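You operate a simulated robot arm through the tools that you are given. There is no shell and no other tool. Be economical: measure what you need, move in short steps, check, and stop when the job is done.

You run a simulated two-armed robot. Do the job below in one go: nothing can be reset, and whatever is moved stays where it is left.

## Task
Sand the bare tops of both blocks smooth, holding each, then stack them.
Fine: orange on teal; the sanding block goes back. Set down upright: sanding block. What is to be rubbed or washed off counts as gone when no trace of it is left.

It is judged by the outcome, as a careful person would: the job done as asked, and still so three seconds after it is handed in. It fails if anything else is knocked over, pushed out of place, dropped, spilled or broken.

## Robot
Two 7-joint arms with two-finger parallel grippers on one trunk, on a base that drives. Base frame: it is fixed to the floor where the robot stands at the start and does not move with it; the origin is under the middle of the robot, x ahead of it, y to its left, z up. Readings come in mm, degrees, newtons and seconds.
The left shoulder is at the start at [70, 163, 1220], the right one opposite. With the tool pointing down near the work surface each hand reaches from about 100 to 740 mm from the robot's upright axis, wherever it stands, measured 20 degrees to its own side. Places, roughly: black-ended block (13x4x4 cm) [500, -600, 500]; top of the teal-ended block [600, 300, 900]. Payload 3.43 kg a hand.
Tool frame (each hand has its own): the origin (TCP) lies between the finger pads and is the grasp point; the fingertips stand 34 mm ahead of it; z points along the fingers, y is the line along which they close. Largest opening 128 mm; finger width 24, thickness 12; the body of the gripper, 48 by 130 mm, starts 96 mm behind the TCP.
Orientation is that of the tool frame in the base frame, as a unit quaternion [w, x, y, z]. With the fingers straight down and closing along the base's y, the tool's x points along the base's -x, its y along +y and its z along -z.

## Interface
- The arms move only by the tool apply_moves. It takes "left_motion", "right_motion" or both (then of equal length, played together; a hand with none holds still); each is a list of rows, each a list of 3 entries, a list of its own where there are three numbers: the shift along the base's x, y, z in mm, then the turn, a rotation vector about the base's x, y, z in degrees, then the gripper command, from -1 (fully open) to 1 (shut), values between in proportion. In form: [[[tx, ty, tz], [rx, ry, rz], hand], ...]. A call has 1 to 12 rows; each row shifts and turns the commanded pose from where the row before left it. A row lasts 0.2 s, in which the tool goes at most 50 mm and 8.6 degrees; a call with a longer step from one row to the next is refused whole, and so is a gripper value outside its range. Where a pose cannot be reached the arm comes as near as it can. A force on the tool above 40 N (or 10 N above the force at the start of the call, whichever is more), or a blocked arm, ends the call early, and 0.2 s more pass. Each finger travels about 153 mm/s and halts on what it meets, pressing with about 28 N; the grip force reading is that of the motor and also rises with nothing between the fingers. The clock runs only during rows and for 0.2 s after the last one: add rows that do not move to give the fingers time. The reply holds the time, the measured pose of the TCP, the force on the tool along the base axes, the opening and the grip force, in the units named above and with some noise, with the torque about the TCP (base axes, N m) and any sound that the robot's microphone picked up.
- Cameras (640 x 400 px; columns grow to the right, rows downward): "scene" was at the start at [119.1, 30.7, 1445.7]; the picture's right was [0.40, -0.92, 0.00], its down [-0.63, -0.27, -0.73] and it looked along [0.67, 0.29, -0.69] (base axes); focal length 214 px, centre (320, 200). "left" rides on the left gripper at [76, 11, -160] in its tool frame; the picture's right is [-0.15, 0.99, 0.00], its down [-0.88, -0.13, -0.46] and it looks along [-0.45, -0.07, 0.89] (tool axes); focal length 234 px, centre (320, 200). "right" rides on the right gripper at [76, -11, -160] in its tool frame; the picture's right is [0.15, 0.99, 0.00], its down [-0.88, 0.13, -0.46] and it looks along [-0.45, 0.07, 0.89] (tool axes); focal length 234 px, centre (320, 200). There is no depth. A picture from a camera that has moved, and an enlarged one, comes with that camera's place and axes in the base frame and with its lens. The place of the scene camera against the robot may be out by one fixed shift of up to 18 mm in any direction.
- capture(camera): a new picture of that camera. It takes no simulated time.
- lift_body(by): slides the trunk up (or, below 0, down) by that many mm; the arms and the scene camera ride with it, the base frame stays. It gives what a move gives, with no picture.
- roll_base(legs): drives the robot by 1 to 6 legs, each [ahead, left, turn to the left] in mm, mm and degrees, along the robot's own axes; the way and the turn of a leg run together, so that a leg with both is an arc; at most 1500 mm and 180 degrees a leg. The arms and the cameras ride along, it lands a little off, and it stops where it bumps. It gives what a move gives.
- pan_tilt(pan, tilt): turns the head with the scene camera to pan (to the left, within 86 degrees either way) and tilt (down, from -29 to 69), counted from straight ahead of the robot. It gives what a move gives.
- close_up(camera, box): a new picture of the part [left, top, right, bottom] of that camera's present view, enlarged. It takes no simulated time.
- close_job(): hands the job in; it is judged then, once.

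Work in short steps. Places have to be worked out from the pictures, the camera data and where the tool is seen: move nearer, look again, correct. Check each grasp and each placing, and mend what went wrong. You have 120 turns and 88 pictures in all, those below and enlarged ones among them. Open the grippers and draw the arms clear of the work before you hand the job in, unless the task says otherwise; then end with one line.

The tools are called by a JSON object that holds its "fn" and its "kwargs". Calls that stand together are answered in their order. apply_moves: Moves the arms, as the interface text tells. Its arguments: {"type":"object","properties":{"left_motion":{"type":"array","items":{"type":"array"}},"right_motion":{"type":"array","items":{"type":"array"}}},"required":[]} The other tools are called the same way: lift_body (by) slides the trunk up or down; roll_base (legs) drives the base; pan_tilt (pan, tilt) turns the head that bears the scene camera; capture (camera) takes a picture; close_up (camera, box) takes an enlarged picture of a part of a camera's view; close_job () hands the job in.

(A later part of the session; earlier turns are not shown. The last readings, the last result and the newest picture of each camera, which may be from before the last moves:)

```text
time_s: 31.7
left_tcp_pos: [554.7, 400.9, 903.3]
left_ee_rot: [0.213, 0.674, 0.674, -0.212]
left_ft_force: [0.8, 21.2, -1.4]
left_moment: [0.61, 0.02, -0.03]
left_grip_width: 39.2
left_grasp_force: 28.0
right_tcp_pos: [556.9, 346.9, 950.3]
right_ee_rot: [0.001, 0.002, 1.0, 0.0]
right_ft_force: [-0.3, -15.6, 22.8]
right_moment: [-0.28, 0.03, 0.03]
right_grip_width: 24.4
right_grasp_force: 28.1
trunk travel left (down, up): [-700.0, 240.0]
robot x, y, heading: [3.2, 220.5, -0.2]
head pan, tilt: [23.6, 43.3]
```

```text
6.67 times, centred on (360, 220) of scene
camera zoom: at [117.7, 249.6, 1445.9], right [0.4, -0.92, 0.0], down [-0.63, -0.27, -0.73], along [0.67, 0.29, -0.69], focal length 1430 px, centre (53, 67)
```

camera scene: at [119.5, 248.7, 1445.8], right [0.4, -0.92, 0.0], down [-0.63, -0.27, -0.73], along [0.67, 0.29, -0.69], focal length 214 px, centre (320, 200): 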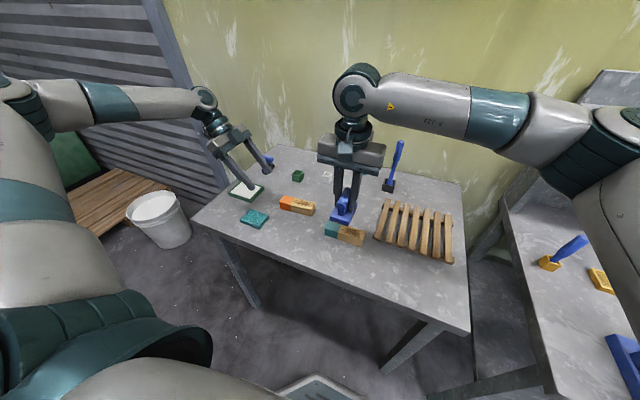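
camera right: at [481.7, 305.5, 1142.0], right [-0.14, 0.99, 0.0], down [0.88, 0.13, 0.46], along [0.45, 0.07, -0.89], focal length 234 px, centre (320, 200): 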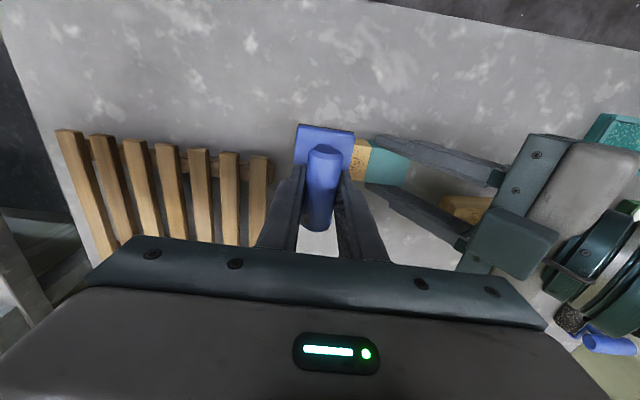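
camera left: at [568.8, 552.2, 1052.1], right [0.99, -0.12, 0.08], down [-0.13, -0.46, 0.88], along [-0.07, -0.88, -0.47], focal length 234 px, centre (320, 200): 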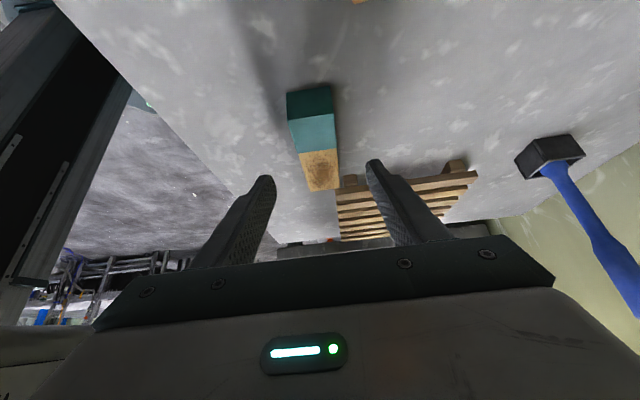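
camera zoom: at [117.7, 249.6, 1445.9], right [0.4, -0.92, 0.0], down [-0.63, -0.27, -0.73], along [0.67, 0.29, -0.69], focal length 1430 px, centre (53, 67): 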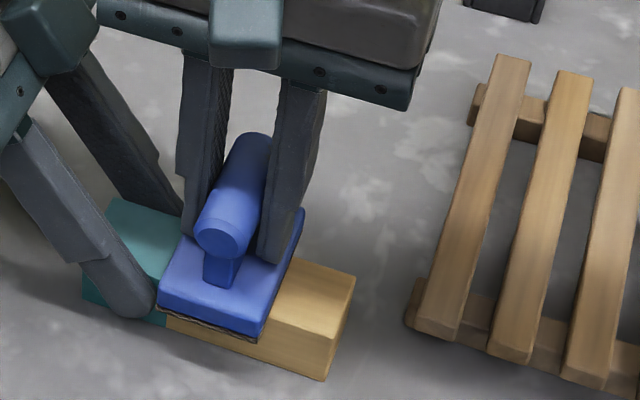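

The exposed part is already clean. A few more strokes, then I lift and inspect.

{"fn": "apply_moves", "kwargs": {"right_motion": [[[0, -11, 0], [0, 0, 0], 1], [[0, -11, 0], [0, 0, 0], 1], [[0, -11, 0], [0, 0, 0], 1], [[0, -13, 0], [0, 0, 0], 1], [[0, 11, 0], [0, 0, 0], 1], [[0, 11, 0], [0, 0, 0], 1], [[0, 11, 0], [0, 0, 0], 1], [[0, 11, 0], [0, 0, 0], 1], [[0, -11, 0], [0, 0, 0], 1], [[0, -11, 0], [0, 0, 0], 1], [[0, -11, 0], [0, 0, 0], 1], [[0, -11, 0], [0, 0, 0], 1]]}}

{"fn": "apply_moves", "kwargs": {"right_motion": [[[0, 0, 10], [0, 0, 0], 1], [[0, 0, 20], [0, 0, 0], 1], [[0, -30, 30], [0, 0, 0], 1], [[0, -40, 30], [0, 0, 0], 1], [[0, -40, 20], [0, 0, 0], 1], [[0, 0, 0], [0, 0, 0], 1]]}}

{"fn": "close_up", "kwargs": {"camera": "scene", "box": [310, 190, 390, 250]}}

{"fn": "close_up", "kwargs": {"camera": "right", "box": [320, 80, 480, 200]}}

```text
time_s: 34.3
left_tcp_pos: [553.3, 398.6, 904.1]
left_ee_rot: [0.213, 0.676, 0.672, -0.214]
left_ft_force: [-0.9, -10.4, 0.8]
left_moment: [-0.42, 0.07, -0.15]
left_grip_width: 39.3
left_grasp_force: 27.6
right_tcp_pos: [556.2, 298.6, 950.8]
right_ee_rot: [0.0, 0.001, 1.0, -0.001]
right_ft_force: [1.1, 8.0, 11.1]
right_moment: [0.35, -0.02, -0.01]
right_grip_width: 24.5
right_grasp_force: 28.3
trunk travel left (down, up): [-700.0, 240.0]
robot x, y, heading: [2.7, 216.8, -0.0]
head pan, tilt: [23.6, 43.3]
```

```text
time_s: 35.7
left_tcp_pos: [555.2, 399.4, 903.5]
left_ee_rot: [0.213, 0.675, 0.674, -0.212]
left_ft_force: [-0.1, -0.4, 10.1]
left_moment: [0.16, -0.02, -0.01]
left_grip_width: 39.3
left_grasp_force: 28.1
right_tcp_pos: [556.9, 189.4, 1060.4]
right_ee_rot: [0.0, 0.001, 1.0, -0.001]
right_ft_force: [0.1, 0.0, -0.4]
right_moment: [-0.04, -0.02, 0.0]
right_grip_width: 24.4
right_grasp_force: 28.0
trunk travel left (down, up): [-700.0, 240.0]
robot x, y, heading: [0.7, 219.5, 0.2]
head pan, tilt: [23.6, 43.3]
```

```text
6.67 times, centred on (350, 220) of scene
camera zoom: at [118.6, 249.4, 1445.9], right [0.4, -0.92, 0.0], down [-0.63, -0.27, -0.73], along [0.67, 0.29, -0.69], focal length 1430 px, centre (120, 67)
```

zoom: 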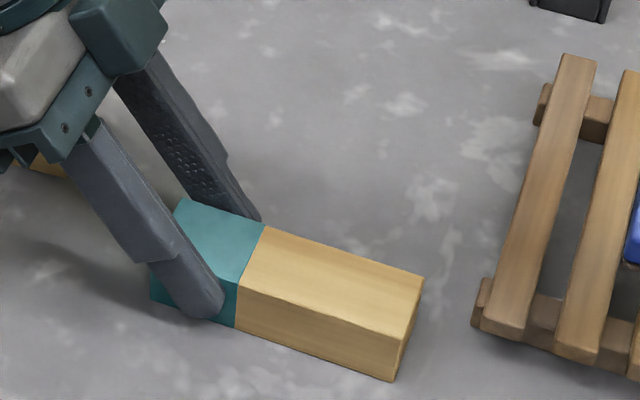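

```text
3.33 times, centred on (400, 140) of right
camera zoom: at [480.3, 179.0, 1220.5], right [-0.14, 0.99, 0.0], down [0.88, 0.13, 0.46], along [0.45, 0.07, -0.89], focal length 781 px, centre (53, 400)
```

zoom: 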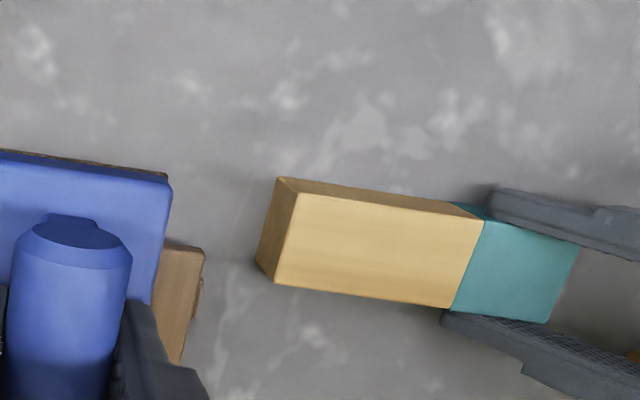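

The teal block's top is smooth. I release it, back off and drive another 150 mm left for the orange block.

{"fn": "apply_moves", "kwargs": {"left_motion": [[[0, 0, 0], [0, 0, 0], 0.1], [[0, 0, 0], [0, 0, 0], -0.25], [[0, 0, 0], [0, 0, 0], -0.25], [[0, 15, 22], [0, 0, 0], -0.25], [[0, 15, 22], [0, 0, 0], -0.25], [[0, 15, 22], [0, 0, 0], -0.25], [[0, 0, 30], [0, 0, 0], -0.25], [[0, 0, 30], [0, 0, 0], -0.25]], "right_motion": [[[0, 0, 0], [0, 0, 0], 1], [[0, 0, 0], [0, 0, 0], 1], [[0, 0, 0], [0, 0, 0], 1], [[0, 0, 0], [0, 0, 0], 1], [[-20, 0, 10], [0, 0, 0], 1], [[-20, 0, 10], [0, 0, 0], 1], [[0, 0, 0], [0, 0, 0], 1], [[0, 0, 0], [0, 0, 0], 1]]}}

{"fn": "roll_base", "kwargs": {"legs": [[0, 150, 0]]}}

{"fn": "capture", "kwargs": {"camera": "scene"}}

{"fn": "capture", "kwargs": {"camera": "left"}}

```text
time_s: 37.5
left_tcp_pos: [555.2, 443.1, 1028.4]
left_ee_rot: [0.213, 0.675, 0.674, -0.213]
left_ft_force: [0.4, 0.4, -1.4]
left_moment: [0.03, 0.0, 0.04]
left_grip_width: 79.9
left_grasp_force: 0.1
right_tcp_pos: [516.6, 188.8, 1078.9]
right_ee_rot: [0.0, 0.001, 1.0, 0.001]
right_ft_force: [-0.4, -1.4, -1.0]
right_moment: [0.02, -0.03, 0.01]
right_grip_width: 24.2
right_grasp_force: 28.1
trunk travel left (down, up): [-700.0, 240.0]
robot x, y, heading: [2.1, 219.4, -0.3]
head pan, tilt: [23.6, 43.3]
```

```text
time_s: 38.9
left_tcp_pos: [555.6, 592.0, 1029.7]
left_ee_rot: [0.212, 0.676, 0.673, -0.213]
left_ft_force: [0.5, -0.7, 0.7]
left_moment: [-0.03, -0.01, -0.03]
left_grip_width: 80.3
left_grasp_force: 0.0
right_tcp_pos: [516.3, 337.0, 1080.4]
right_ee_rot: [0.0, 0.001, 1.0, 0.0]
right_ft_force: [0.1, -1.3, -0.8]
right_moment: [0.04, 0.03, -0.01]
right_grip_width: 24.1
right_grasp_force: 27.6
trunk travel left (down, up): [-700.0, 240.0]
robot x, y, heading: [-0.4, 365.7, -0.3]
head pan, tilt: [23.6, 43.3]
```

```text
51 pictures are left
camera scene: at [120.0, 397.5, 1445.8], right [0.4, -0.92, 0.0], down [-0.63, -0.27, -0.73], along [0.67, 0.29, -0.69], focal length 214 px, centre (320, 200)
```

scene: 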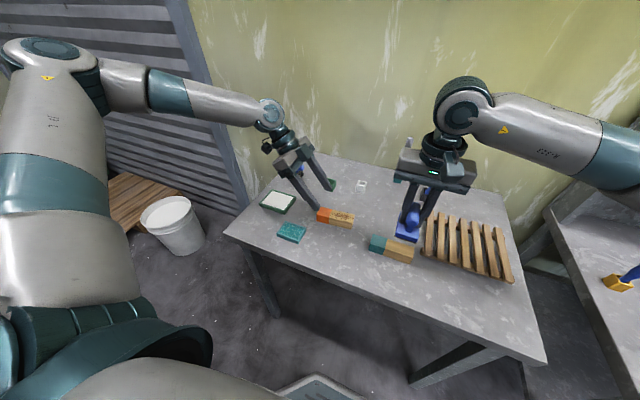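

```text
50 pictures are left
camera left: at [568.5, 744.0, 1117.1], right [0.99, -0.12, 0.08], down [-0.13, -0.46, 0.88], along [-0.07, -0.88, -0.47], focal length 234 px, centre (320, 200)
```

left: 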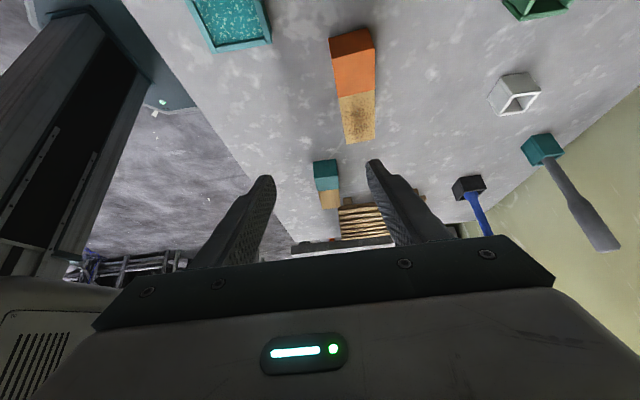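

The orange block runs from (609,487) to (600.5,611), about 4° off y. I bring the left hand above the orange end with a 4° yaw correction.

{"fn": "apply_moves", "kwargs": {"left_motion": [[[15, 2, -20], [0, 0, 2], -0.25], [[15, 2, -20], [0, 0, 2], -0.25], [[15, 2, -20], [0, 0, 0], -0.25], [[1, 0, -5], [0, 0, 0], -0.25], [[0, 0, 0], [0, 0, 0], -0.25]]}}

{"fn": "capture", "kwargs": {"camera": "left"}}

```text
time_s: 40.0
left_tcp_pos: [602.6, 598.9, 961.9]
left_ee_rot: [0.219, 0.652, 0.697, -0.205]
left_ft_force: [-0.3, -0.8, -0.5]
left_moment: [-0.03, 0.01, -0.04]
left_grip_width: 80.0
left_grasp_force: 0.1
right_tcp_pos: [517.1, 339.5, 1079.1]
right_ee_rot: [0.0, 0.002, 1.0, 0.0]
right_ft_force: [0.3, 0.2, -1.2]
right_moment: [0.0, 0.03, -0.01]
right_grip_width: 24.3
right_grasp_force: 27.4
trunk travel left (down, up): [-700.0, 240.0]
robot x, y, heading: [4.0, 371.7, -0.1]
head pan, tilt: [23.6, 43.3]
```

```text
49 pictures are left
camera left: at [604.1, 751.3, 1051.1], right [1.0, -0.05, 0.08], down [-0.1, -0.47, 0.88], along [-0.01, -0.88, -0.47], focal length 234 px, centre (320, 200)
```

left: 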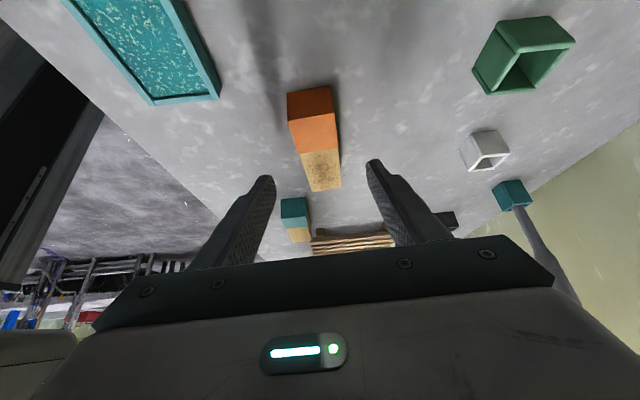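

Alignment matches the teal grasp. I descend and grip the orange end, while the right hand approaches above the bare section.

{"fn": "apply_moves", "kwargs": {"left_motion": [[[-1, 0, -20], [0, 0, 0], -0.25], [[0, 0, -20], [0, 0, 0], -0.25], [[0, 0, -12], [0, 0, 0], -0.25], [[0, 0, -7], [0, 0, 0], -0.25], [[0, 0, 0], [0, 0, 0], 0.1], [[0, 0, 0], [0, 0, 0], 0.3], [[0, 0, 0], [0, 0, 0], 0.6], [[0, 0, 0], [0, 0, 0], 1], [[0, 0, 0], [0, 0, 0], 1]]}}

{"fn": "apply_moves", "kwargs": {"right_motion": [[[18, 36, -5], [0, 0, 4], 1], [[18, 36, -10], [0, 0, 0], 1], [[18, 36, -15], [0, 0, 0], 1], [[18, 36, -20], [0, 0, 0], 1], [[18, 35, -25], [0, 0, 0], 1], [[0, 0, -23], [0, 0, 0], 1], [[0, 0, 0], [0, 0, 0], 1]]}}

{"fn": "close_up", "kwargs": {"camera": "scene", "box": [280, 150, 440, 270]}}

{"fn": "capture", "kwargs": {"camera": "right"}}

```text
time_s: 42.0
left_tcp_pos: [601.0, 598.4, 903.7]
left_ee_rot: [0.219, 0.652, 0.696, -0.206]
left_ft_force: [0.2, 0.1, 1.2]
left_moment: [-0.01, -0.04, 0.07]
left_grip_width: 39.3
left_grasp_force: 28.4
right_tcp_pos: [517.6, 338.5, 1078.7]
right_ee_rot: [0.0, 0.002, 1.0, 0.0]
right_ft_force: [-0.6, -0.7, -1.7]
right_moment: [0.0, 0.0, 0.02]
right_grip_width: 24.1
right_grasp_force: 28.2
trunk travel left (down, up): [-700.0, 240.0]
robot x, y, heading: [-0.2, 371.1, -0.2]
head pan, tilt: [23.6, 43.3]
```

```text
time_s: 43.6
left_tcp_pos: [600.9, 598.4, 904.4]
left_ee_rot: [0.219, 0.652, 0.695, -0.207]
left_ft_force: [0.5, -0.6, 1.3]
left_moment: [0.03, -0.09, -0.04]
left_grip_width: 39.4
left_grasp_force: 27.8
right_tcp_pos: [607.2, 517.4, 980.5]
right_ee_rot: [0.0, -0.033, 0.999, 0.0]
right_ft_force: [0.2, 0.1, -0.9]
right_moment: [-0.01, 0.01, 0.0]
right_grip_width: 24.4
right_grasp_force: 27.6
trunk travel left (down, up): [-700.0, 240.0]
robot x, y, heading: [0.1, 363.8, -0.0]
head pan, tilt: [23.6, 43.3]
```

```text
3.33 times, centred on (360, 210) of scene
camera zoom: at [119.9, 399.2, 1445.7], right [0.4, -0.92, 0.0], down [-0.63, -0.27, -0.73], along [0.67, 0.29, -0.69], focal length 715 px, centre (187, 167)
```

zoom: 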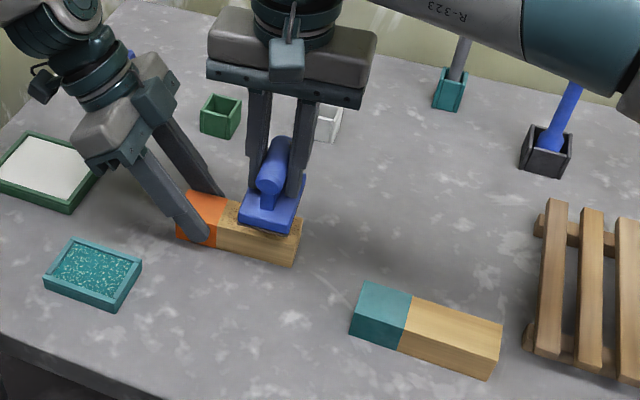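

```text
47 pictures are left
camera right: at [532.5, 502.3, 1140.6], right [-0.21, 0.98, 0.0], down [0.87, 0.19, 0.46], along [0.44, 0.1, -0.89], focal length 234 px, centre (320, 200)
```

right: 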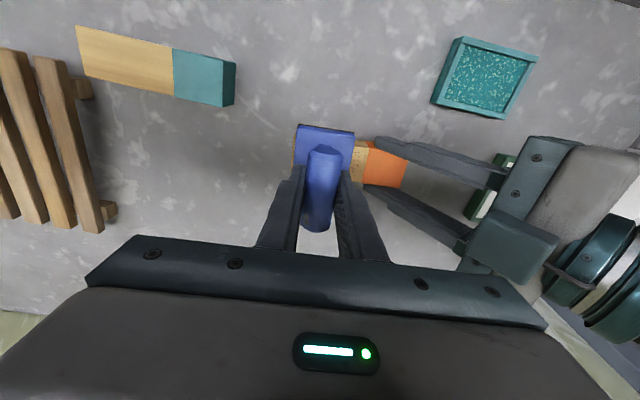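

In place. I descend to contact.

{"fn": "apply_moves", "kwargs": {"right_motion": [[[0, 0, -12], [0, 0, 0], 1], [[0, 0, -10], [0, 0, 0], 1], [[0, 0, -4], [0, 0, 0], 1], [[0, 0, -3], [0, 0, 0], 1], [[0, 0, -1], [0, 0, 0], 1], [[0, 0, 0], [0, 0, 0], 1]]}}

```text
time_s: 45.0
left_tcp_pos: [601.5, 598.4, 904.9]
left_ee_rot: [0.219, 0.652, 0.696, -0.207]
left_ft_force: [-0.5, 0.3, 0.6]
left_moment: [0.01, 0.02, 0.05]
left_grip_width: 39.4
left_grasp_force: 28.0
right_tcp_pos: [607.7, 516.6, 950.7]
right_ee_rot: [0.0, -0.033, 0.999, 0.0]
right_ft_force: [-0.6, -0.3, -0.9]
right_moment: [0.0, -0.01, -0.02]
right_grip_width: 24.2
right_grasp_force: 28.1
trunk travel left (down, up): [-700.0, 240.0]
robot x, y, heading: [3.0, 369.4, -0.4]
head pan, tilt: [23.6, 43.3]
```

{"fn": "apply_moves", "kwargs": {"right_motion": [[[0, 0, -1], [0, 0, 0], 1], [[0, 0, -1], [0, 0, 0], 1], [[0, 0, 0], [0, 0, 0], 1]]}}

```text
time_s: 45.9
left_tcp_pos: [600.6, 599.5, 904.9]
left_ee_rot: [0.22, 0.651, 0.697, -0.205]
left_ft_force: [4.2, 2.0, -4.9]
left_moment: [0.15, -0.03, 0.34]
left_grip_width: 39.3
left_grasp_force: 28.1
right_tcp_pos: [607.9, 517.4, 949.6]
right_ee_rot: [0.0, -0.033, 0.999, 0.0]
right_ft_force: [-2.5, -2.2, 12.3]
right_moment: [-0.03, 0.09, 0.02]
right_grip_width: 24.2
right_grasp_force: 27.6
trunk travel left (down, up): [-700.0, 240.0]
robot x, y, heading: [-2.8, 365.9, -0.2]
head pan, tilt: [23.6, 43.3]
```

Contact at about 12 N. I add 1 mm and stroke between y≈501 and 547, following the block's axis.

{"fn": "apply_moves", "kwargs": {"right_motion": [[[-0.7, 10, -1], [0, 0, 0], 1], [[-0.7, 10, 0], [0, 0, 0], 1], [[-0.7, 10, 0], [0, 0, 0], 1], [[0.8, -11, 0], [0, 0, 0], 1], [[0.8, -11, 0], [0, 0, 0], 1], [[0.8, -12, 0], [0, 0, 0], 1], [[0.8, -12, 0], [0, 0, 0], 1], [[-0.8, 11, 0], [0, 0, 0], 1], [[-0.8, 11, 0], [0, 0, 0], 1], [[-0.8, 12, 0], [0, 0, 0], 1], [[-0.8, 12, 0], [0, 0, 0], 1], [[0, 0, 0], [0, 0, 0], 1]]}}

{"fn": "apply_moves", "kwargs": {"right_motion": [[[0.8, -11, 0], [0, 0, 0], 1], [[0.8, -11, 0], [0, 0, 0], 1], [[0.8, -12, 0], [0, 0, 0], 1], [[0.8, -12, 0], [0, 0, 0], 1], [[-0.8, 11, 0], [0, 0, 0], 1], [[-0.8, 11, 0], [0, 0, 0], 1], [[-0.8, 12, 0], [0, 0, 0], 1], [[-0.8, 12, 0], [0, 0, 0], 1], [[0.8, -11, 0], [0, 0, 0], 1], [[0.8, -11, 0], [0, 0, 0], 1], [[0.8, -12, 0], [0, 0, 0], 1], [[0.8, -11, 0], [0, 0, 0], 1]]}}

{"fn": "apply_moves", "kwargs": {"right_motion": [[[0, 0, 10], [0, 0, 0], 1], [[0, 0, 20], [0, 0, 0], 1], [[-10, -35, 30], [0, 0, 0], 1], [[-10, -40, 25], [0, 0, 0], 1], [[-10, -40, 25], [0, 0, 0], 1], [[-10, -40, 0], [0, 0, 0], 1], [[0, 0, 0], [0, 0, 0], 1]]}}

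{"fn": "close_up", "kwargs": {"camera": "scene", "box": [300, 180, 400, 255]}}

{"fn": "close_up", "kwargs": {"camera": "right", "box": [320, 100, 520, 240]}}

```text
time_s: 48.4
left_tcp_pos: [599.9, 599.0, 905.6]
left_ee_rot: [0.22, 0.651, 0.697, -0.204]
left_ft_force: [-3.8, 3.9, 8.5]
left_moment: [0.15, 0.3, -0.07]
left_grip_width: 39.2
left_grasp_force: 27.8
right_tcp_pos: [604.6, 548.1, 950.1]
right_ee_rot: [0.001, -0.032, 0.999, 0.0]
right_ft_force: [-0.1, -4.2, 9.0]
right_moment: [-0.05, 0.08, 0.05]
right_grip_width: 24.9
right_grasp_force: 28.3
trunk travel left (down, up): [-700.0, 240.0]
robot x, y, heading: [-0.2, 369.7, 0.0]
head pan, tilt: [23.6, 43.3]
stopped in row 12 (right hand): the force on the tool passed its limit (the readings are from after the stop); the commanded pose is now the measured one
```

```text
time_s: 51.0
left_tcp_pos: [600.5, 601.0, 905.4]
left_ee_rot: [0.221, 0.652, 0.697, -0.203]
left_ft_force: [-2.9, -1.2, 17.5]
left_moment: [-0.4, 0.09, -0.09]
left_grip_width: 39.3
left_grasp_force: 28.1
right_tcp_pos: [607.8, 501.4, 949.2]
right_ee_rot: [0.001, -0.032, 0.999, -0.001]
right_ft_force: [0.2, 0.6, -1.8]
right_moment: [-0.02, 0.02, 0.02]
right_grip_width: 24.6
right_grasp_force: 28.0
trunk travel left (down, up): [-700.0, 240.0]
robot x, y, heading: [1.1, 371.1, 0.1]
head pan, tilt: [23.6, 43.3]
```

```text
time_s: 52.6
left_tcp_pos: [601.7, 598.7, 905.1]
left_ee_rot: [0.22, 0.651, 0.696, -0.205]
left_ft_force: [-0.7, -1.1, 16.2]
left_moment: [0.22, 0.04, -0.01]
left_grip_width: 39.4
left_grasp_force: 28.2
right_tcp_pos: [567.1, 346.6, 1059.3]
right_ee_rot: [0.001, -0.033, 0.999, -0.001]
right_ft_force: [0.7, 0.2, -1.0]
right_moment: [0.0, 0.0, 0.03]
right_grip_width: 24.6
right_grasp_force: 27.6
trunk travel left (down, up): [-700.0, 240.0]
robot x, y, heading: [-0.5, 366.2, 0.1]
head pan, tilt: [23.6, 43.3]
```

```text
5.33 times, centred on (350, 218) of scene
camera zoom: at [118.3, 399.0, 1445.9], right [0.4, -0.92, 0.0], down [-0.63, -0.27, -0.73], along [0.67, 0.29, -0.69], focal length 1144 px, centre (160, 107)
```

zoom: 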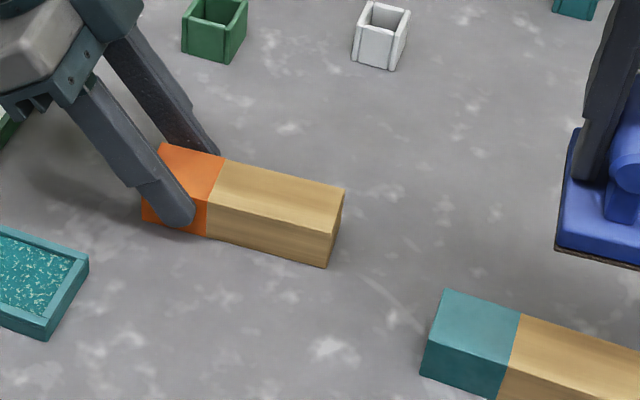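

```text
2.86 times, centred on (420, 170) of right
camera zoom: at [492.0, 331.3, 1218.4], right [-0.21, 0.98, 0.0], down [0.87, 0.19, 0.46], along [0.45, 0.09, -0.89], focal length 669 px, centre (34, 286)
```

zoom: 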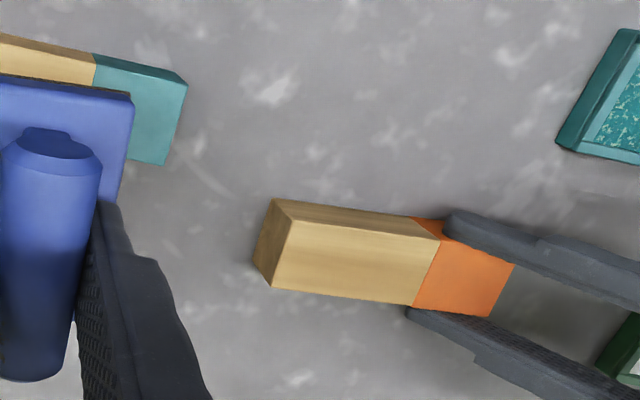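

Both look clean. One sharper check on each top before stacking.

{"fn": "close_up", "kwargs": {"camera": "scene", "box": [330, 203, 370, 233]}}

{"fn": "close_up", "kwargs": {"camera": "scene", "box": [375, 228, 425, 268]}}

```text
13.33 times, centred on (350, 218) of scene
camera zoom: at [118.3, 399.0, 1445.9], right [0.4, -0.92, 0.0], down [-0.63, -0.27, -0.73], along [0.67, 0.29, -0.69], focal length 2860 px, centre (-80, -40)
```

zoom: 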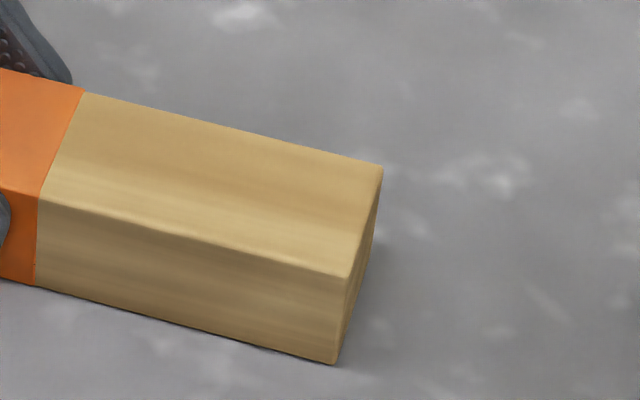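

```text
10.00 times, centred on (400, 248) of scene
camera zoom: at [118.3, 399.0, 1445.9], right [0.4, -0.92, 0.0], down [-0.63, -0.27, -0.73], along [0.67, 0.29, -0.69], focal length 2145 px, centre (-480, -280)
```

zoom: 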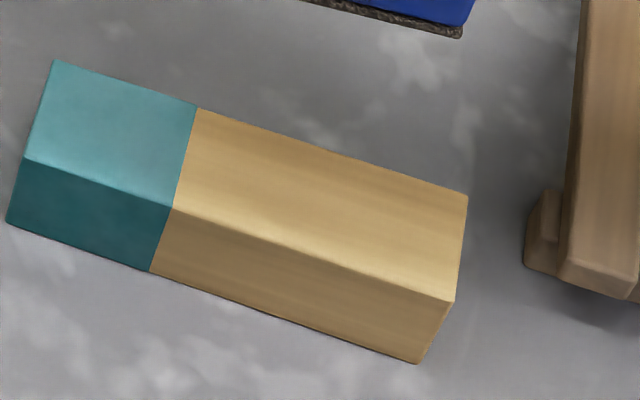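

Both tops are smooth. I take the sander back toward its home at (478,145), turning to its original yaw, while the left hand keeps holding.

{"fn": "apply_moves", "kwargs": {"right_motion": [[[-8, -18.3, -1.5], [0, 0, 7.8], 1], [[-8, -18.3, -1.5], [0, 0, 7.8], 1], [[-8, -18.3, -1.5], [0, 0, 7.8], 1], [[-8, -18.3, -1.5], [0, 0, 7.8], 1], [[-8, -18.3, -1.5], [0, 0, 7.8], 1], [[-8, -18.3, -1.5], [0, 0, 7.8], 1], [[-8, -18.3, -1.5], [0, 0, 7.8], 1], [[-8, -18.3, -1.5], [0, 0, 7.8], 1], [[-8, -18.3, -1.5], [0, 0, 7.8], 1], [[-8, -18.3, -1.5], [0, 0, 7.8], 1], [[-8, -18.3, -1.5], [0, 0, 7.8], 1], [[0, 0, 0], [0, 0, 0], 1]]}}

```text
time_s: 55.2
left_tcp_pos: [600.4, 600.1, 905.1]
left_ee_rot: [0.22, 0.651, 0.697, -0.204]
left_ft_force: [-2.3, 0.2, 12.1]
left_moment: [0.22, 0.1, 0.02]
left_grip_width: 39.5
left_grasp_force: 27.9
right_tcp_pos: [497.5, 205.8, 1046.4]
right_ee_rot: [0.002, -0.601, 0.799, -0.001]
right_ft_force: [0.5, -0.4, -1.2]
right_moment: [-0.01, 0.0, -0.01]
right_grip_width: 24.3
right_grasp_force: 27.7
right hand out of reach, approached as far as the arm can: row 9, 10, 11
trunk travel left (down, up): [-700.0, 240.0]
robot x, y, heading: [3.3, 366.1, -0.2]
head pan, tilt: [23.6, 43.3]
```

The wrist limit blocks it from here, so I'll replace the sander after driving back. First I lift the orange block gently for stacking.

{"fn": "apply_moves", "kwargs": {"left_motion": [[[0, 0, 5], [0, 0, 0], 1], [[0, 0, 15], [0, 0, 0], 1], [[0, 0, 20], [0, 0, 0], 1], [[0, 0, 20], [0, 0, 0], 1], [[0, 0, 20], [0, 0, 0], 1], [[0, 0, 0], [0, 0, 0], 1]]}}

{"fn": "close_up", "kwargs": {"camera": "scene", "box": [280, 150, 440, 270]}}

```text
time_s: 56.6
left_tcp_pos: [602.7, 600.9, 983.3]
left_ee_rot: [0.219, 0.651, 0.697, -0.205]
left_ft_force: [-0.6, 0.3, -1.0]
left_moment: [0.06, 0.06, 0.0]
left_grip_width: 39.4
left_grasp_force: 27.8
right_tcp_pos: [498.9, 206.7, 1046.2]
right_ee_rot: [0.001, -0.601, 0.799, -0.001]
right_ft_force: [0.1, 0.5, -1.2]
right_moment: [0.03, 0.04, 0.0]
right_grip_width: 24.4
right_grasp_force: 27.9
trunk travel left (down, up): [-700.0, 240.0]
robot x, y, heading: [3.2, 368.0, -0.3]
head pan, tilt: [23.6, 43.3]
```

```text
3.33 times, centred on (360, 210) of scene
camera zoom: at [120.7, 398.9, 1445.6], right [0.4, -0.92, 0.0], down [-0.63, -0.27, -0.73], along [0.67, 0.29, -0.69], focal length 715 px, centre (187, 167)
```

zoom: 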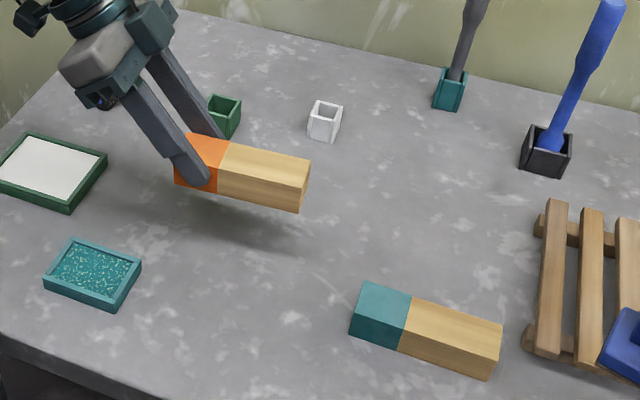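

The block is lifted level and held firmly. I drive back right by 148 mm to base y≈220.

{"fn": "roll_base", "kwargs": {"legs": [[0, -148, 0]]}}

{"fn": "capture", "kwargs": {"camera": "left"}}

{"fn": "capture", "kwargs": {"camera": "right"}}

```text
time_s: 57.9
left_tcp_pos: [601.2, 455.7, 983.3]
left_ee_rot: [0.22, 0.651, 0.697, -0.205]
left_ft_force: [-0.1, -0.4, -0.5]
left_moment: [0.04, 0.01, 0.0]
left_grip_width: 39.1
left_grasp_force: 28.0
right_tcp_pos: [498.6, 60.9, 1046.0]
right_ee_rot: [0.0, -0.602, 0.799, 0.0]
right_ft_force: [0.8, -0.6, -0.9]
right_moment: [-0.03, 0.0, 0.04]
right_grip_width: 24.4
right_grasp_force: 28.4
trunk travel left (down, up): [-700.0, 240.0]
robot x, y, heading: [5.1, 219.7, -0.2]
head pan, tilt: [23.6, 43.3]
```

```text
41 pictures are left
camera left: at [601.8, 607.6, 1071.8], right [1.0, -0.05, 0.08], down [-0.1, -0.47, 0.88], along [0.0, -0.88, -0.47], focal length 234 px, centre (320, 200)
```

left: 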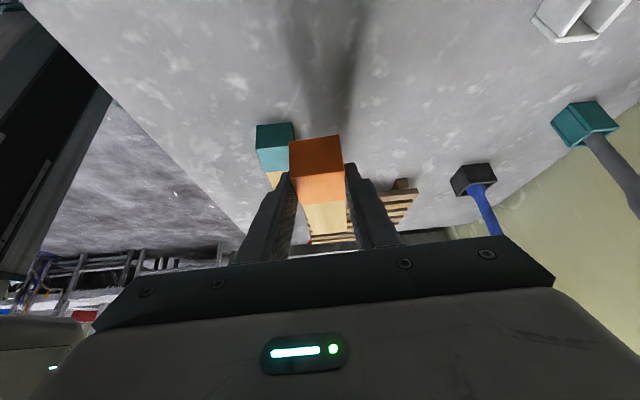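

```text
40 pictures are left
camera right: at [488.3, -14.2, 1206.2], right [-0.99, 0.13, 0.0], down [0.12, 0.88, 0.46], along [0.06, 0.45, -0.89], focal length 234 px, centre (320, 200)
```

right: 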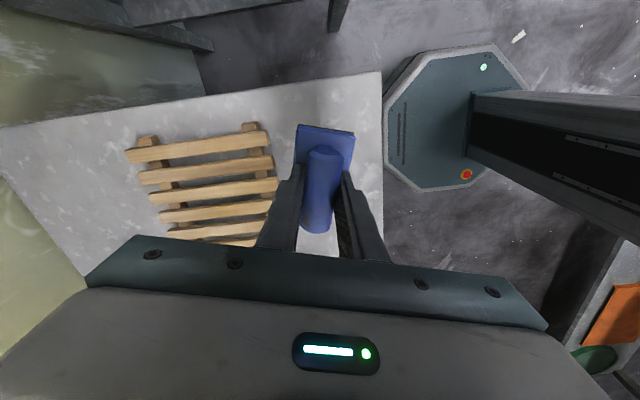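

The orange block sits in the hand just as the teal one did, so the stacking target is the teal grasp pose raised by 40 mm. I move above it first, removing the 4° yaw.

{"fn": "apply_moves", "kwargs": {"left_motion": [[[-10, -12, 0], [0, 0, -1], 1], [[-10, -12, 0], [0, 0, -1], 1], [[-10, -12, 0], [0, 0, -1], 1], [[-10, -12, 0], [0, 0, -1], 1], [[-5.5, -8, 0], [0, 0, 0], 1], [[0, 0, 0], [0, 0, 0], 1]]}}

{"fn": "close_up", "kwargs": {"camera": "scene", "box": [290, 160, 410, 250]}}

{"fn": "capture", "kwargs": {"camera": "left"}}

```text
time_s: 59.3
left_tcp_pos: [556.8, 398.7, 985.4]
left_ee_rot: [0.212, 0.675, 0.674, -0.212]
left_ft_force: [-0.9, -0.7, -0.4]
left_moment: [0.06, 0.01, 0.01]
left_grip_width: 39.6
left_grasp_force: 28.7
right_tcp_pos: [498.0, 59.2, 1046.7]
right_ee_rot: [0.001, -0.602, 0.798, -0.001]
right_ft_force: [-0.2, 0.8, -0.5]
right_moment: [-0.01, -0.05, -0.01]
right_grip_width: 24.5
right_grasp_force: 28.2
trunk travel left (down, up): [-700.0, 240.0]
robot x, y, heading: [-0.9, 221.4, 0.1]
head pan, tilt: [23.6, 43.3]
```

```text
4.44 times, centred on (350, 205) of scene
camera zoom: at [119.8, 251.9, 1445.7], right [0.4, -0.92, 0.0], down [-0.63, -0.27, -0.73], along [0.67, 0.29, -0.69], focal length 953 px, centre (187, 178)
```

zoom: 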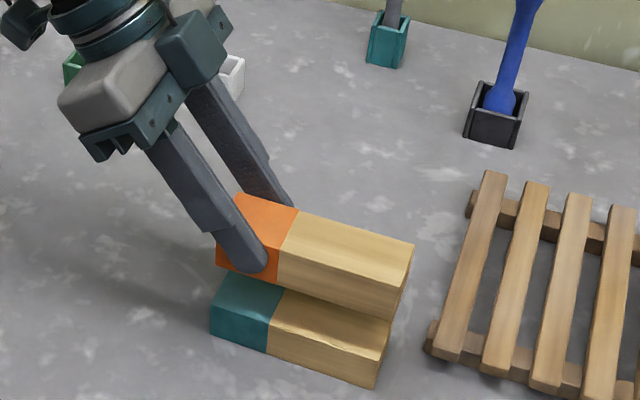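

```text
38 pictures are left
camera left: at [567.0, 550.2, 1072.0], right [0.99, -0.12, 0.08], down [-0.13, -0.46, 0.88], along [-0.07, -0.88, -0.47], focal length 234 px, centre (320, 200)
```

left: 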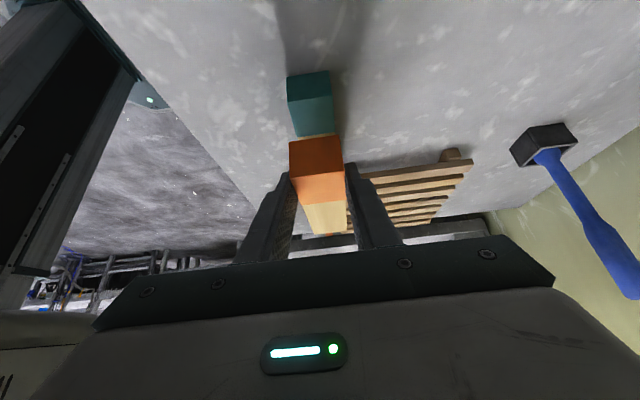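

Aligned. I lower 36 mm, then creep down.

{"fn": "apply_moves", "kwargs": {"left_motion": [[[-0.7, 0, -15], [0, 0, 0], 1], [[0, 0, -12], [0, 0, 0], 1], [[0, 0, -6], [0, 0, 0], 1], [[0, 0, -3], [0, 0, 0], 1], [[0, 0, 0], [0, 0, 0], 1]]}}

{"fn": "close_up", "kwargs": {"camera": "scene", "box": [310, 180, 390, 240]}}

```text
time_s: 60.5
left_tcp_pos: [555.0, 397.4, 948.4]
left_ee_rot: [0.212, 0.674, 0.675, -0.212]
left_ft_force: [0.0, -0.2, -0.4]
left_moment: [0.03, 0.0, -0.03]
left_grip_width: 39.2
left_grasp_force: 27.6
right_tcp_pos: [498.8, 59.6, 1045.3]
right_ee_rot: [0.001, -0.601, 0.799, 0.0]
right_ft_force: [-0.7, -0.1, -0.1]
right_moment: [0.03, 0.03, -0.01]
right_grip_width: 24.5
right_grasp_force: 28.0
trunk travel left (down, up): [-700.0, 240.0]
robot x, y, heading: [0.8, 221.9, -0.0]
head pan, tilt: [23.6, 43.3]
```

```text
6.67 times, centred on (350, 210) of scene
camera zoom: at [119.7, 251.6, 1445.7], right [0.4, -0.92, 0.0], down [-0.63, -0.27, -0.73], along [0.67, 0.29, -0.69], focal length 1430 px, centre (120, 133)
```

zoom: 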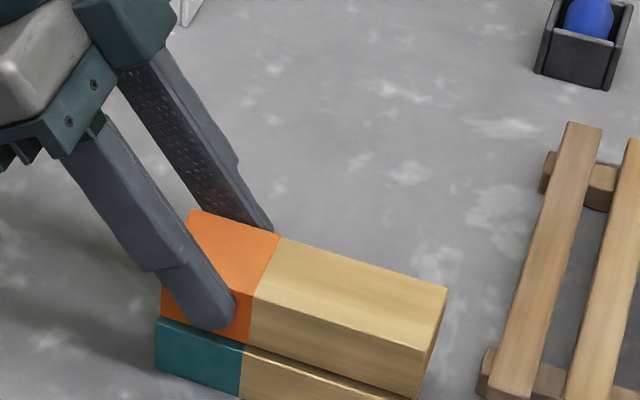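

A few millimetres remain, so I creep down 1 mm at a time.

{"fn": "apply_moves", "kwargs": {"left_motion": [[[0, 1, -1], [0, 0, 0], 1], [[0, 0, -1], [0, 0, 0], 1], [[0, 0, -1], [0, 0, 0], 1], [[0, 0, 0], [0, 0, 0], 1]]}}

```text
time_s: 61.5
left_tcp_pos: [555.3, 398.9, 944.9]
left_ee_rot: [0.212, 0.674, 0.675, -0.212]
left_ft_force: [-0.1, -0.5, -1.1]
left_moment: [0.05, 0.0, 0.02]
left_grip_width: 39.4
left_grasp_force: 27.9
right_tcp_pos: [499.2, 60.0, 1046.9]
right_ee_rot: [0.001, -0.602, 0.798, 0.001]
right_ft_force: [-0.4, 0.5, -1.4]
right_moment: [0.02, -0.04, 0.01]
right_grip_width: 24.4
right_grasp_force: 27.6
trunk travel left (down, up): [-700.0, 240.0]
robot x, y, heading: [-3.0, 218.1, -0.4]
head pan, tilt: [23.6, 43.3]
```

{"fn": "apply_moves", "kwargs": {"left_motion": [[[0, 0, -1], [0, 0, 0], 1], [[0, 0, -0.5], [0, 0, 0], 1], [[0, 0, 0], [0, 0, 0], 1]]}}

{"fn": "close_up", "kwargs": {"camera": "scene", "box": [310, 180, 390, 240]}}

```text
time_s: 62.3
left_tcp_pos: [554.5, 398.8, 943.5]
left_ee_rot: [0.213, 0.674, 0.675, -0.212]
left_ft_force: [-0.7, -0.3, -0.7]
left_moment: [0.05, -0.01, -0.01]
left_grip_width: 39.4
left_grasp_force: 27.8
right_tcp_pos: [497.8, 59.3, 1045.2]
right_ee_rot: [0.001, -0.602, 0.798, 0.001]
right_ft_force: [-0.2, -1.1, -1.5]
right_moment: [0.0, -0.02, -0.01]
right_grip_width: 24.3
right_grasp_force: 28.2
trunk travel left (down, up): [-700.0, 240.0]
robot x, y, heading: [2.9, 218.9, -0.0]
head pan, tilt: [23.6, 43.3]
```

```text
6.67 times, centred on (350, 210) of scene
camera zoom: at [119.8, 251.6, 1445.7], right [0.4, -0.92, 0.0], down [-0.63, -0.27, -0.73], along [0.67, 0.29, -0.69], focal length 1430 px, centre (120, 133)
```

zoom: 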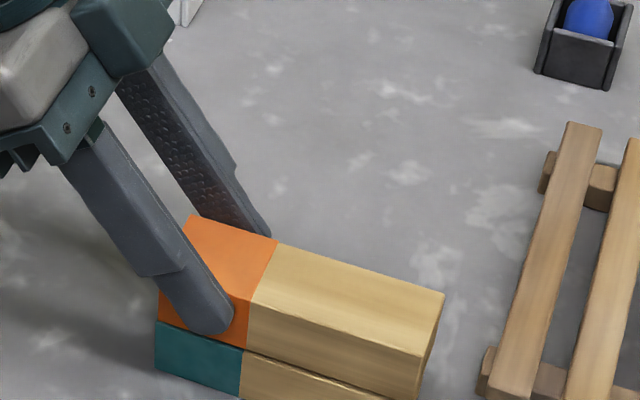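

{"fn": "apply_moves", "kwargs": {"left_motion": [[[0, 0, -1], [0, 0, 0], 1], [[0, 0, -1], [0, 0, 0], 1], [[0, 0, 0], [0, 0, 0], 1]]}}

```text
time_s: 63.1
left_tcp_pos: [553.6, 399.5, 942.2]
left_ee_rot: [0.212, 0.675, 0.674, -0.212]
left_ft_force: [0.1, -0.6, -1.1]
left_moment: [0.07, 0.01, 0.01]
left_grip_width: 39.4
left_grasp_force: 28.0
right_tcp_pos: [499.0, 59.6, 1046.7]
right_ee_rot: [0.002, -0.602, 0.799, 0.0]
right_ft_force: [1.3, -0.1, -0.8]
right_moment: [-0.01, 0.01, -0.02]
right_grip_width: 24.5
right_grasp_force: 27.9
trunk travel left (down, up): [-700.0, 240.0]
robot x, y, heading: [0.9, 223.7, -0.2]
head pan, tilt: [23.6, 43.3]
```

No contact yet. I look once more and keep creeping.

{"fn": "apply_moves", "kwargs": {"left_motion": [[[0, 0, -1], [0, 0, 0], 1], [[0, 0, -1], [0, 0, 0], 1], [[0, 0, 0], [0, 0, 0], 1]]}}

{"fn": "close_up", "kwargs": {"camera": "scene", "box": [310, 190, 390, 250]}}

```text
time_s: 63.9
left_tcp_pos: [554.9, 399.0, 940.9]
left_ee_rot: [0.214, 0.674, 0.675, -0.211]
left_ft_force: [0.5, 1.7, 7.3]
left_moment: [0.1, 0.06, -0.03]
left_grip_width: 39.0
left_grasp_force: 27.6
right_tcp_pos: [498.1, 60.3, 1047.1]
right_ee_rot: [0.001, -0.602, 0.798, -0.001]
right_ft_force: [0.0, 0.1, -0.6]
right_moment: [0.0, 0.0, 0.0]
right_grip_width: 24.4
right_grasp_force: 28.2
trunk travel left (down, up): [-700.0, 240.0]
robot x, y, heading: [2.3, 222.2, -0.3]
head pan, tilt: [23.6, 43.3]
```

```text
6.67 times, centred on (350, 220) of scene
camera zoom: at [118.9, 251.5, 1445.9], right [0.4, -0.92, 0.0], down [-0.63, -0.27, -0.73], along [0.67, 0.29, -0.69], focal length 1430 px, centre (120, 67)
```

zoom: 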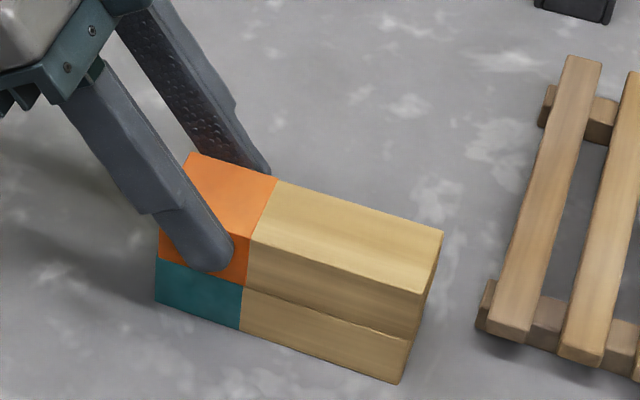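

Contact at 7 N, with the edges in line. I release gently and retreat along the tool axis.

{"fn": "apply_moves", "kwargs": {"left_motion": [[[0, 0, 0.7], [0, 0, 0], 1], [[0, 0, 0], [0, 0, 0], 0.2], [[0, 0, 0], [0, 0, 0], 0], [[0, 0, 0], [0, 0, 0], -0.25], [[0, 0, 0], [0, 0, 0], -0.25], [[0, 12, 18], [0, 0, 0], -0.25], [[0, 15, 22], [0, 0, 0], -0.25], [[0, 15, 22], [0, 0, 0], -0.25], [[0, 20, 30], [0, 0, 0], -0.25], [[0, 20, 30], [0, 0, 0], -0.25], [[0, 0, 0], [0, 0, 0], -0.25]]}}

{"fn": "close_up", "kwargs": {"camera": "scene", "box": [310, 190, 390, 250]}}

{"fn": "capture", "kwargs": {"camera": "left"}}

```text
time_s: 66.3
left_tcp_pos: [555.0, 481.0, 1063.3]
left_ee_rot: [0.212, 0.674, 0.675, -0.212]
left_ft_force: [-0.4, -0.1, 0.3]
left_moment: [0.01, -0.02, 0.01]
left_grip_width: 80.0
left_grasp_force: 0.0
right_tcp_pos: [498.5, 60.0, 1045.7]
right_ee_rot: [0.001, -0.602, 0.799, 0.0]
right_ft_force: [0.7, -0.3, -1.1]
right_moment: [-0.02, 0.05, 0.02]
right_grip_width: 24.5
right_grasp_force: 27.7
trunk travel left (down, up): [-700.0, 240.0]
robot x, y, heading: [-5.5, 221.5, -0.1]
head pan, tilt: [23.6, 43.3]
```

```text
6.67 times, centred on (350, 220) of scene
camera zoom: at [120.4, 251.3, 1445.6], right [0.4, -0.92, 0.0], down [-0.63, -0.27, -0.73], along [0.67, 0.29, -0.69], focal length 1430 px, centre (120, 67)
```

zoom: 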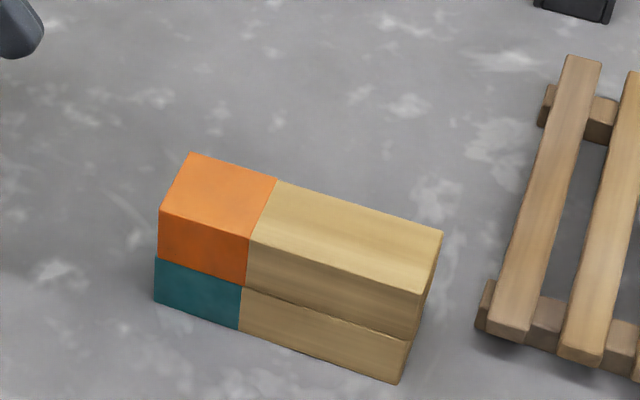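

```text
33 pictures are left
camera left: at [566.5, 633.1, 1151.1], right [0.99, -0.12, 0.08], down [-0.13, -0.46, 0.88], along [-0.07, -0.88, -0.47], focal length 234 px, centre (320, 200)
```

left: 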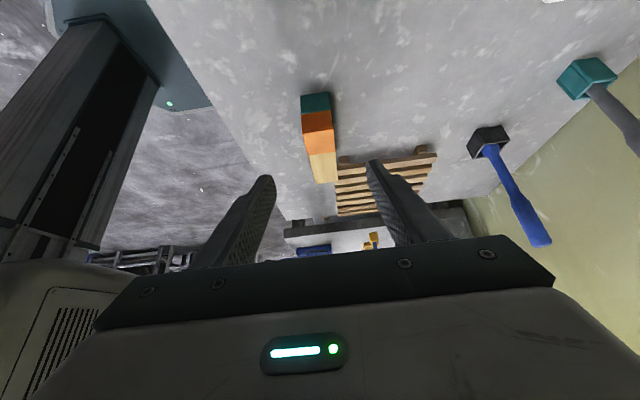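

The stack is neat and stable. I move the hands to safe places and drive back to the start position so the sander can be set down at its home with its original yaw.

{"fn": "apply_moves", "kwargs": {"left_motion": [[[0, 30, 10], [0, 0, 0], -0.25], [[0, 30, 10], [0, 0, 0], -0.25], [[0, 30, 10], [0, 0, 0], -0.25], [[0, 30, 10], [0, 0, 0], -0.25]], "right_motion": [[[-4, 20, 0], [0, 0, 0], 1], [[-4, 20, 0], [0, 0, 0], 1], [[-4, 20, 0], [0, 0, 0], 1], [[-4, 20, 0], [0, 0, 0], 1]]}}

{"fn": "roll_base", "kwargs": {"legs": [[0, -220, 0]]}}

```text
time_s: 67.3
left_tcp_pos: [554.4, 603.8, 1101.2]
left_ee_rot: [0.213, 0.675, 0.674, -0.213]
left_ft_force: [-0.4, 0.7, -0.4]
left_moment: [-0.03, 0.01, 0.0]
left_grip_width: 80.0
left_grasp_force: 0.1
right_tcp_pos: [482.1, 142.6, 1047.5]
right_ee_rot: [0.0, -0.603, 0.798, -0.002]
right_ft_force: [-0.1, 0.2, -0.5]
right_moment: [-0.03, -0.01, -0.02]
right_grip_width: 24.5
right_grasp_force: 27.9
trunk travel left (down, up): [-700.0, 240.0]
robot x, y, heading: [1.6, 224.0, -0.2]
head pan, tilt: [23.6, 43.3]
```

```text
time_s: 69.0
left_tcp_pos: [556.1, 384.1, 1102.0]
left_ee_rot: [0.213, 0.674, 0.675, -0.212]
left_ft_force: [-0.3, 0.8, -1.0]
left_moment: [0.0, -0.01, 0.0]
left_grip_width: 79.7
left_grasp_force: 0.1
right_tcp_pos: [482.4, -77.2, 1045.9]
right_ee_rot: [0.0, -0.603, 0.798, 0.0]
right_ft_force: [-0.1, 0.1, -0.8]
right_moment: [0.01, 0.0, -0.01]
right_grip_width: 24.6
right_grasp_force: 27.7
trunk travel left (down, up): [-700.0, 240.0]
robot x, y, heading: [-1.1, 5.2, -0.3]
head pan, tilt: [23.6, 43.3]
```

Now I move above the sander's home with the remaining 16° of yaw.

{"fn": "apply_moves", "kwargs": {"right_motion": [[[-0.7, 37, 0], [0, 0, 2.6], 1], [[-0.7, 37, 0], [0, 0, 2.6], 1], [[-0.7, 37, 0], [0, 0, 2.6], 1], [[-0.7, 37, -10], [0, 0, 2.6], 1], [[-0.7, 37, -15], [0, 0, 2.6], 1], [[-0.7, 37, -20], [0, 0, 2.8], 1], [[0, 0, -30], [0, 0, 0], 1], [[0, 0, 0], [0, 0, 0], 1]], "left_motion": [[[0, 20, 0], [0, 0, 0], -0.25], [[0, 20, 0], [0, 0, 0], -0.25], [[0, 20, 0], [0, 0, 0], -0.25], [[0, 20, 0], [0, 0, 0], -0.25], [[0, 20, 0], [0, 0, 0], -0.25], [[0, 0, 0], [0, 0, 0], -0.25], [[0, 0, 0], [0, 0, 0], -0.25], [[0, 0, 0], [0, 0, 0], -0.25]]}}

{"fn": "close_up", "kwargs": {"camera": "scene", "box": [260, 170, 400, 275]}}

{"fn": "capture", "kwargs": {"camera": "right"}}

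```text
time_s: 70.8
left_tcp_pos: [554.1, 484.2, 1103.1]
left_ee_rot: [0.212, 0.674, 0.675, -0.211]
left_ft_force: [-1.0, -0.2, -0.9]
left_moment: [0.0, -0.03, 0.01]
left_grip_width: 79.9
left_grasp_force: 0.1
right_tcp_pos: [478.0, 147.5, 970.2]
right_ee_rot: [0.002, -0.706, 0.708, -0.001]
right_ft_force: [-0.2, 1.1, -1.1]
right_moment: [0.02, 0.0, 0.02]
right_grip_width: 24.7
right_grasp_force: 28.0
trunk travel left (down, up): [-700.0, 240.0]
robot x, y, heading: [1.7, 8.7, -0.4]
head pan, tilt: [23.6, 43.3]
```

```text
3.81 times, centred on (330, 222) of scene
camera zoom: at [119.0, 34.6, 1445.8], right [0.4, -0.92, 0.0], down [-0.63, -0.27, -0.73], along [0.67, 0.29, -0.69], focal length 817 px, centre (282, 114)
```

zoom: 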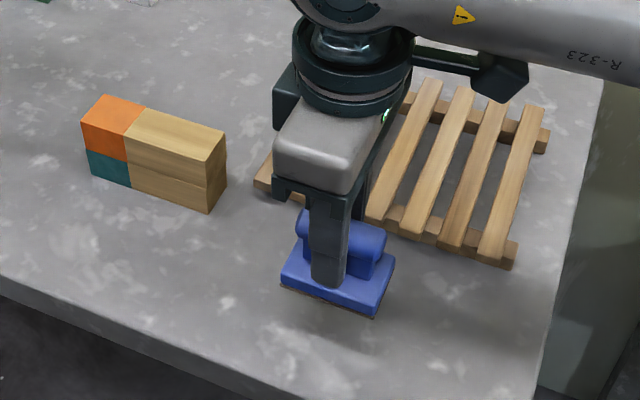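

```text
31 pictures are left
camera right: at [489.8, 71.6, 1131.0], right [-0.99, -0.14, 0.0], down [-0.13, 0.88, 0.46], along [-0.06, 0.45, -0.89], focal length 234 px, centre (320, 200)
```

right: 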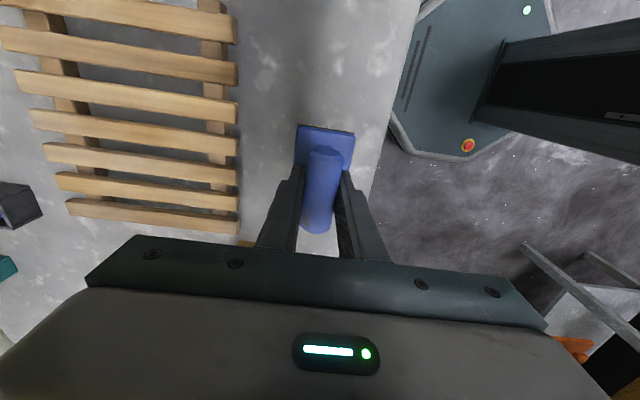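

Sander level and over its home. I descend toward z≈915.

{"fn": "apply_moves", "kwargs": {"right_motion": [[[0, -1, -18], [0, 0, 0], 1], [[0, -1, -18], [0, 0, 0], 1], [[0, 0, -12], [0, 0, 0], 1], [[0, 0, -5], [0, 0, 0], 1], [[0, 0, -2], [0, 0, 0], 1], [[0, 0, 0], [0, 0, 0], 1]]}}

```text
time_s: 72.2
left_tcp_pos: [555.4, 484.6, 1102.8]
left_ee_rot: [0.213, 0.674, 0.675, -0.212]
left_ft_force: [-0.3, 0.9, -1.1]
left_moment: [0.01, 0.02, -0.01]
left_grip_width: 80.0
left_grasp_force: 0.0
right_tcp_pos: [477.9, 143.0, 915.7]
right_ee_rot: [0.001, -0.706, 0.708, 0.0]
right_ft_force: [0.5, 0.1, -0.5]
right_moment: [-0.04, 0.01, 0.0]
right_grip_width: 24.2
right_grasp_force: 27.9
trunk travel left (down, up): [-700.0, 240.0]
robot x, y, heading: [-0.8, 3.6, -0.1]
head pan, tilt: [23.6, 43.3]
```

{"fn": "apply_moves", "kwargs": {"right_motion": [[[0, 1, -1], [0, 0, 0], 1], [[0, 0, -1], [0, 0, 0], 1], [[0, 0, -1], [0, 0, 0], 1], [[0, 0, 0], [0, 0, 0], 1]]}}

```text
time_s: 73.2
left_tcp_pos: [555.2, 483.2, 1103.5]
left_ee_rot: [0.213, 0.674, 0.675, -0.212]
left_ft_force: [0.5, -0.2, 0.9]
left_moment: [0.01, 0.0, -0.01]
left_grip_width: 79.9
left_grasp_force: 0.1
right_tcp_pos: [479.4, 143.3, 912.4]
right_ee_rot: [0.001, -0.707, 0.708, 0.0]
right_ft_force: [0.3, 0.9, -0.8]
right_moment: [0.03, -0.04, -0.02]
right_grip_width: 24.4
right_grasp_force: 27.8
trunk travel left (down, up): [-700.0, 240.0]
robot x, y, heading: [3.3, 1.4, -0.0]
head pan, tilt: [23.6, 43.3]
```

Not yet in contact; I continue creeping.

{"fn": "apply_moves", "kwargs": {"right_motion": [[[0, 0, -1], [0, 0, 0], 1], [[0, 0, -1], [0, 0, 0], 1], [[0, 0, 0], [0, 0, 0], 1]]}}

```text
time_s: 74.0
left_tcp_pos: [555.0, 485.0, 1103.7]
left_ee_rot: [0.212, 0.674, 0.676, -0.211]
left_ft_force: [0.6, 0.0, -0.3]
left_moment: [-0.01, -0.05, -0.01]
left_grip_width: 80.1
left_grasp_force: 0.1
right_tcp_pos: [478.1, 143.7, 911.6]
right_ee_rot: [0.002, -0.706, 0.708, -0.001]
right_ft_force: [2.9, -0.3, 11.7]
right_moment: [0.02, 0.2, 0.03]
right_grip_width: 24.5
right_grasp_force: 27.0
trunk travel left (down, up): [-700.0, 240.0]
robot x, y, heading: [-1.0, 2.9, 0.0]
head pan, tilt: [23.6, 43.3]
```

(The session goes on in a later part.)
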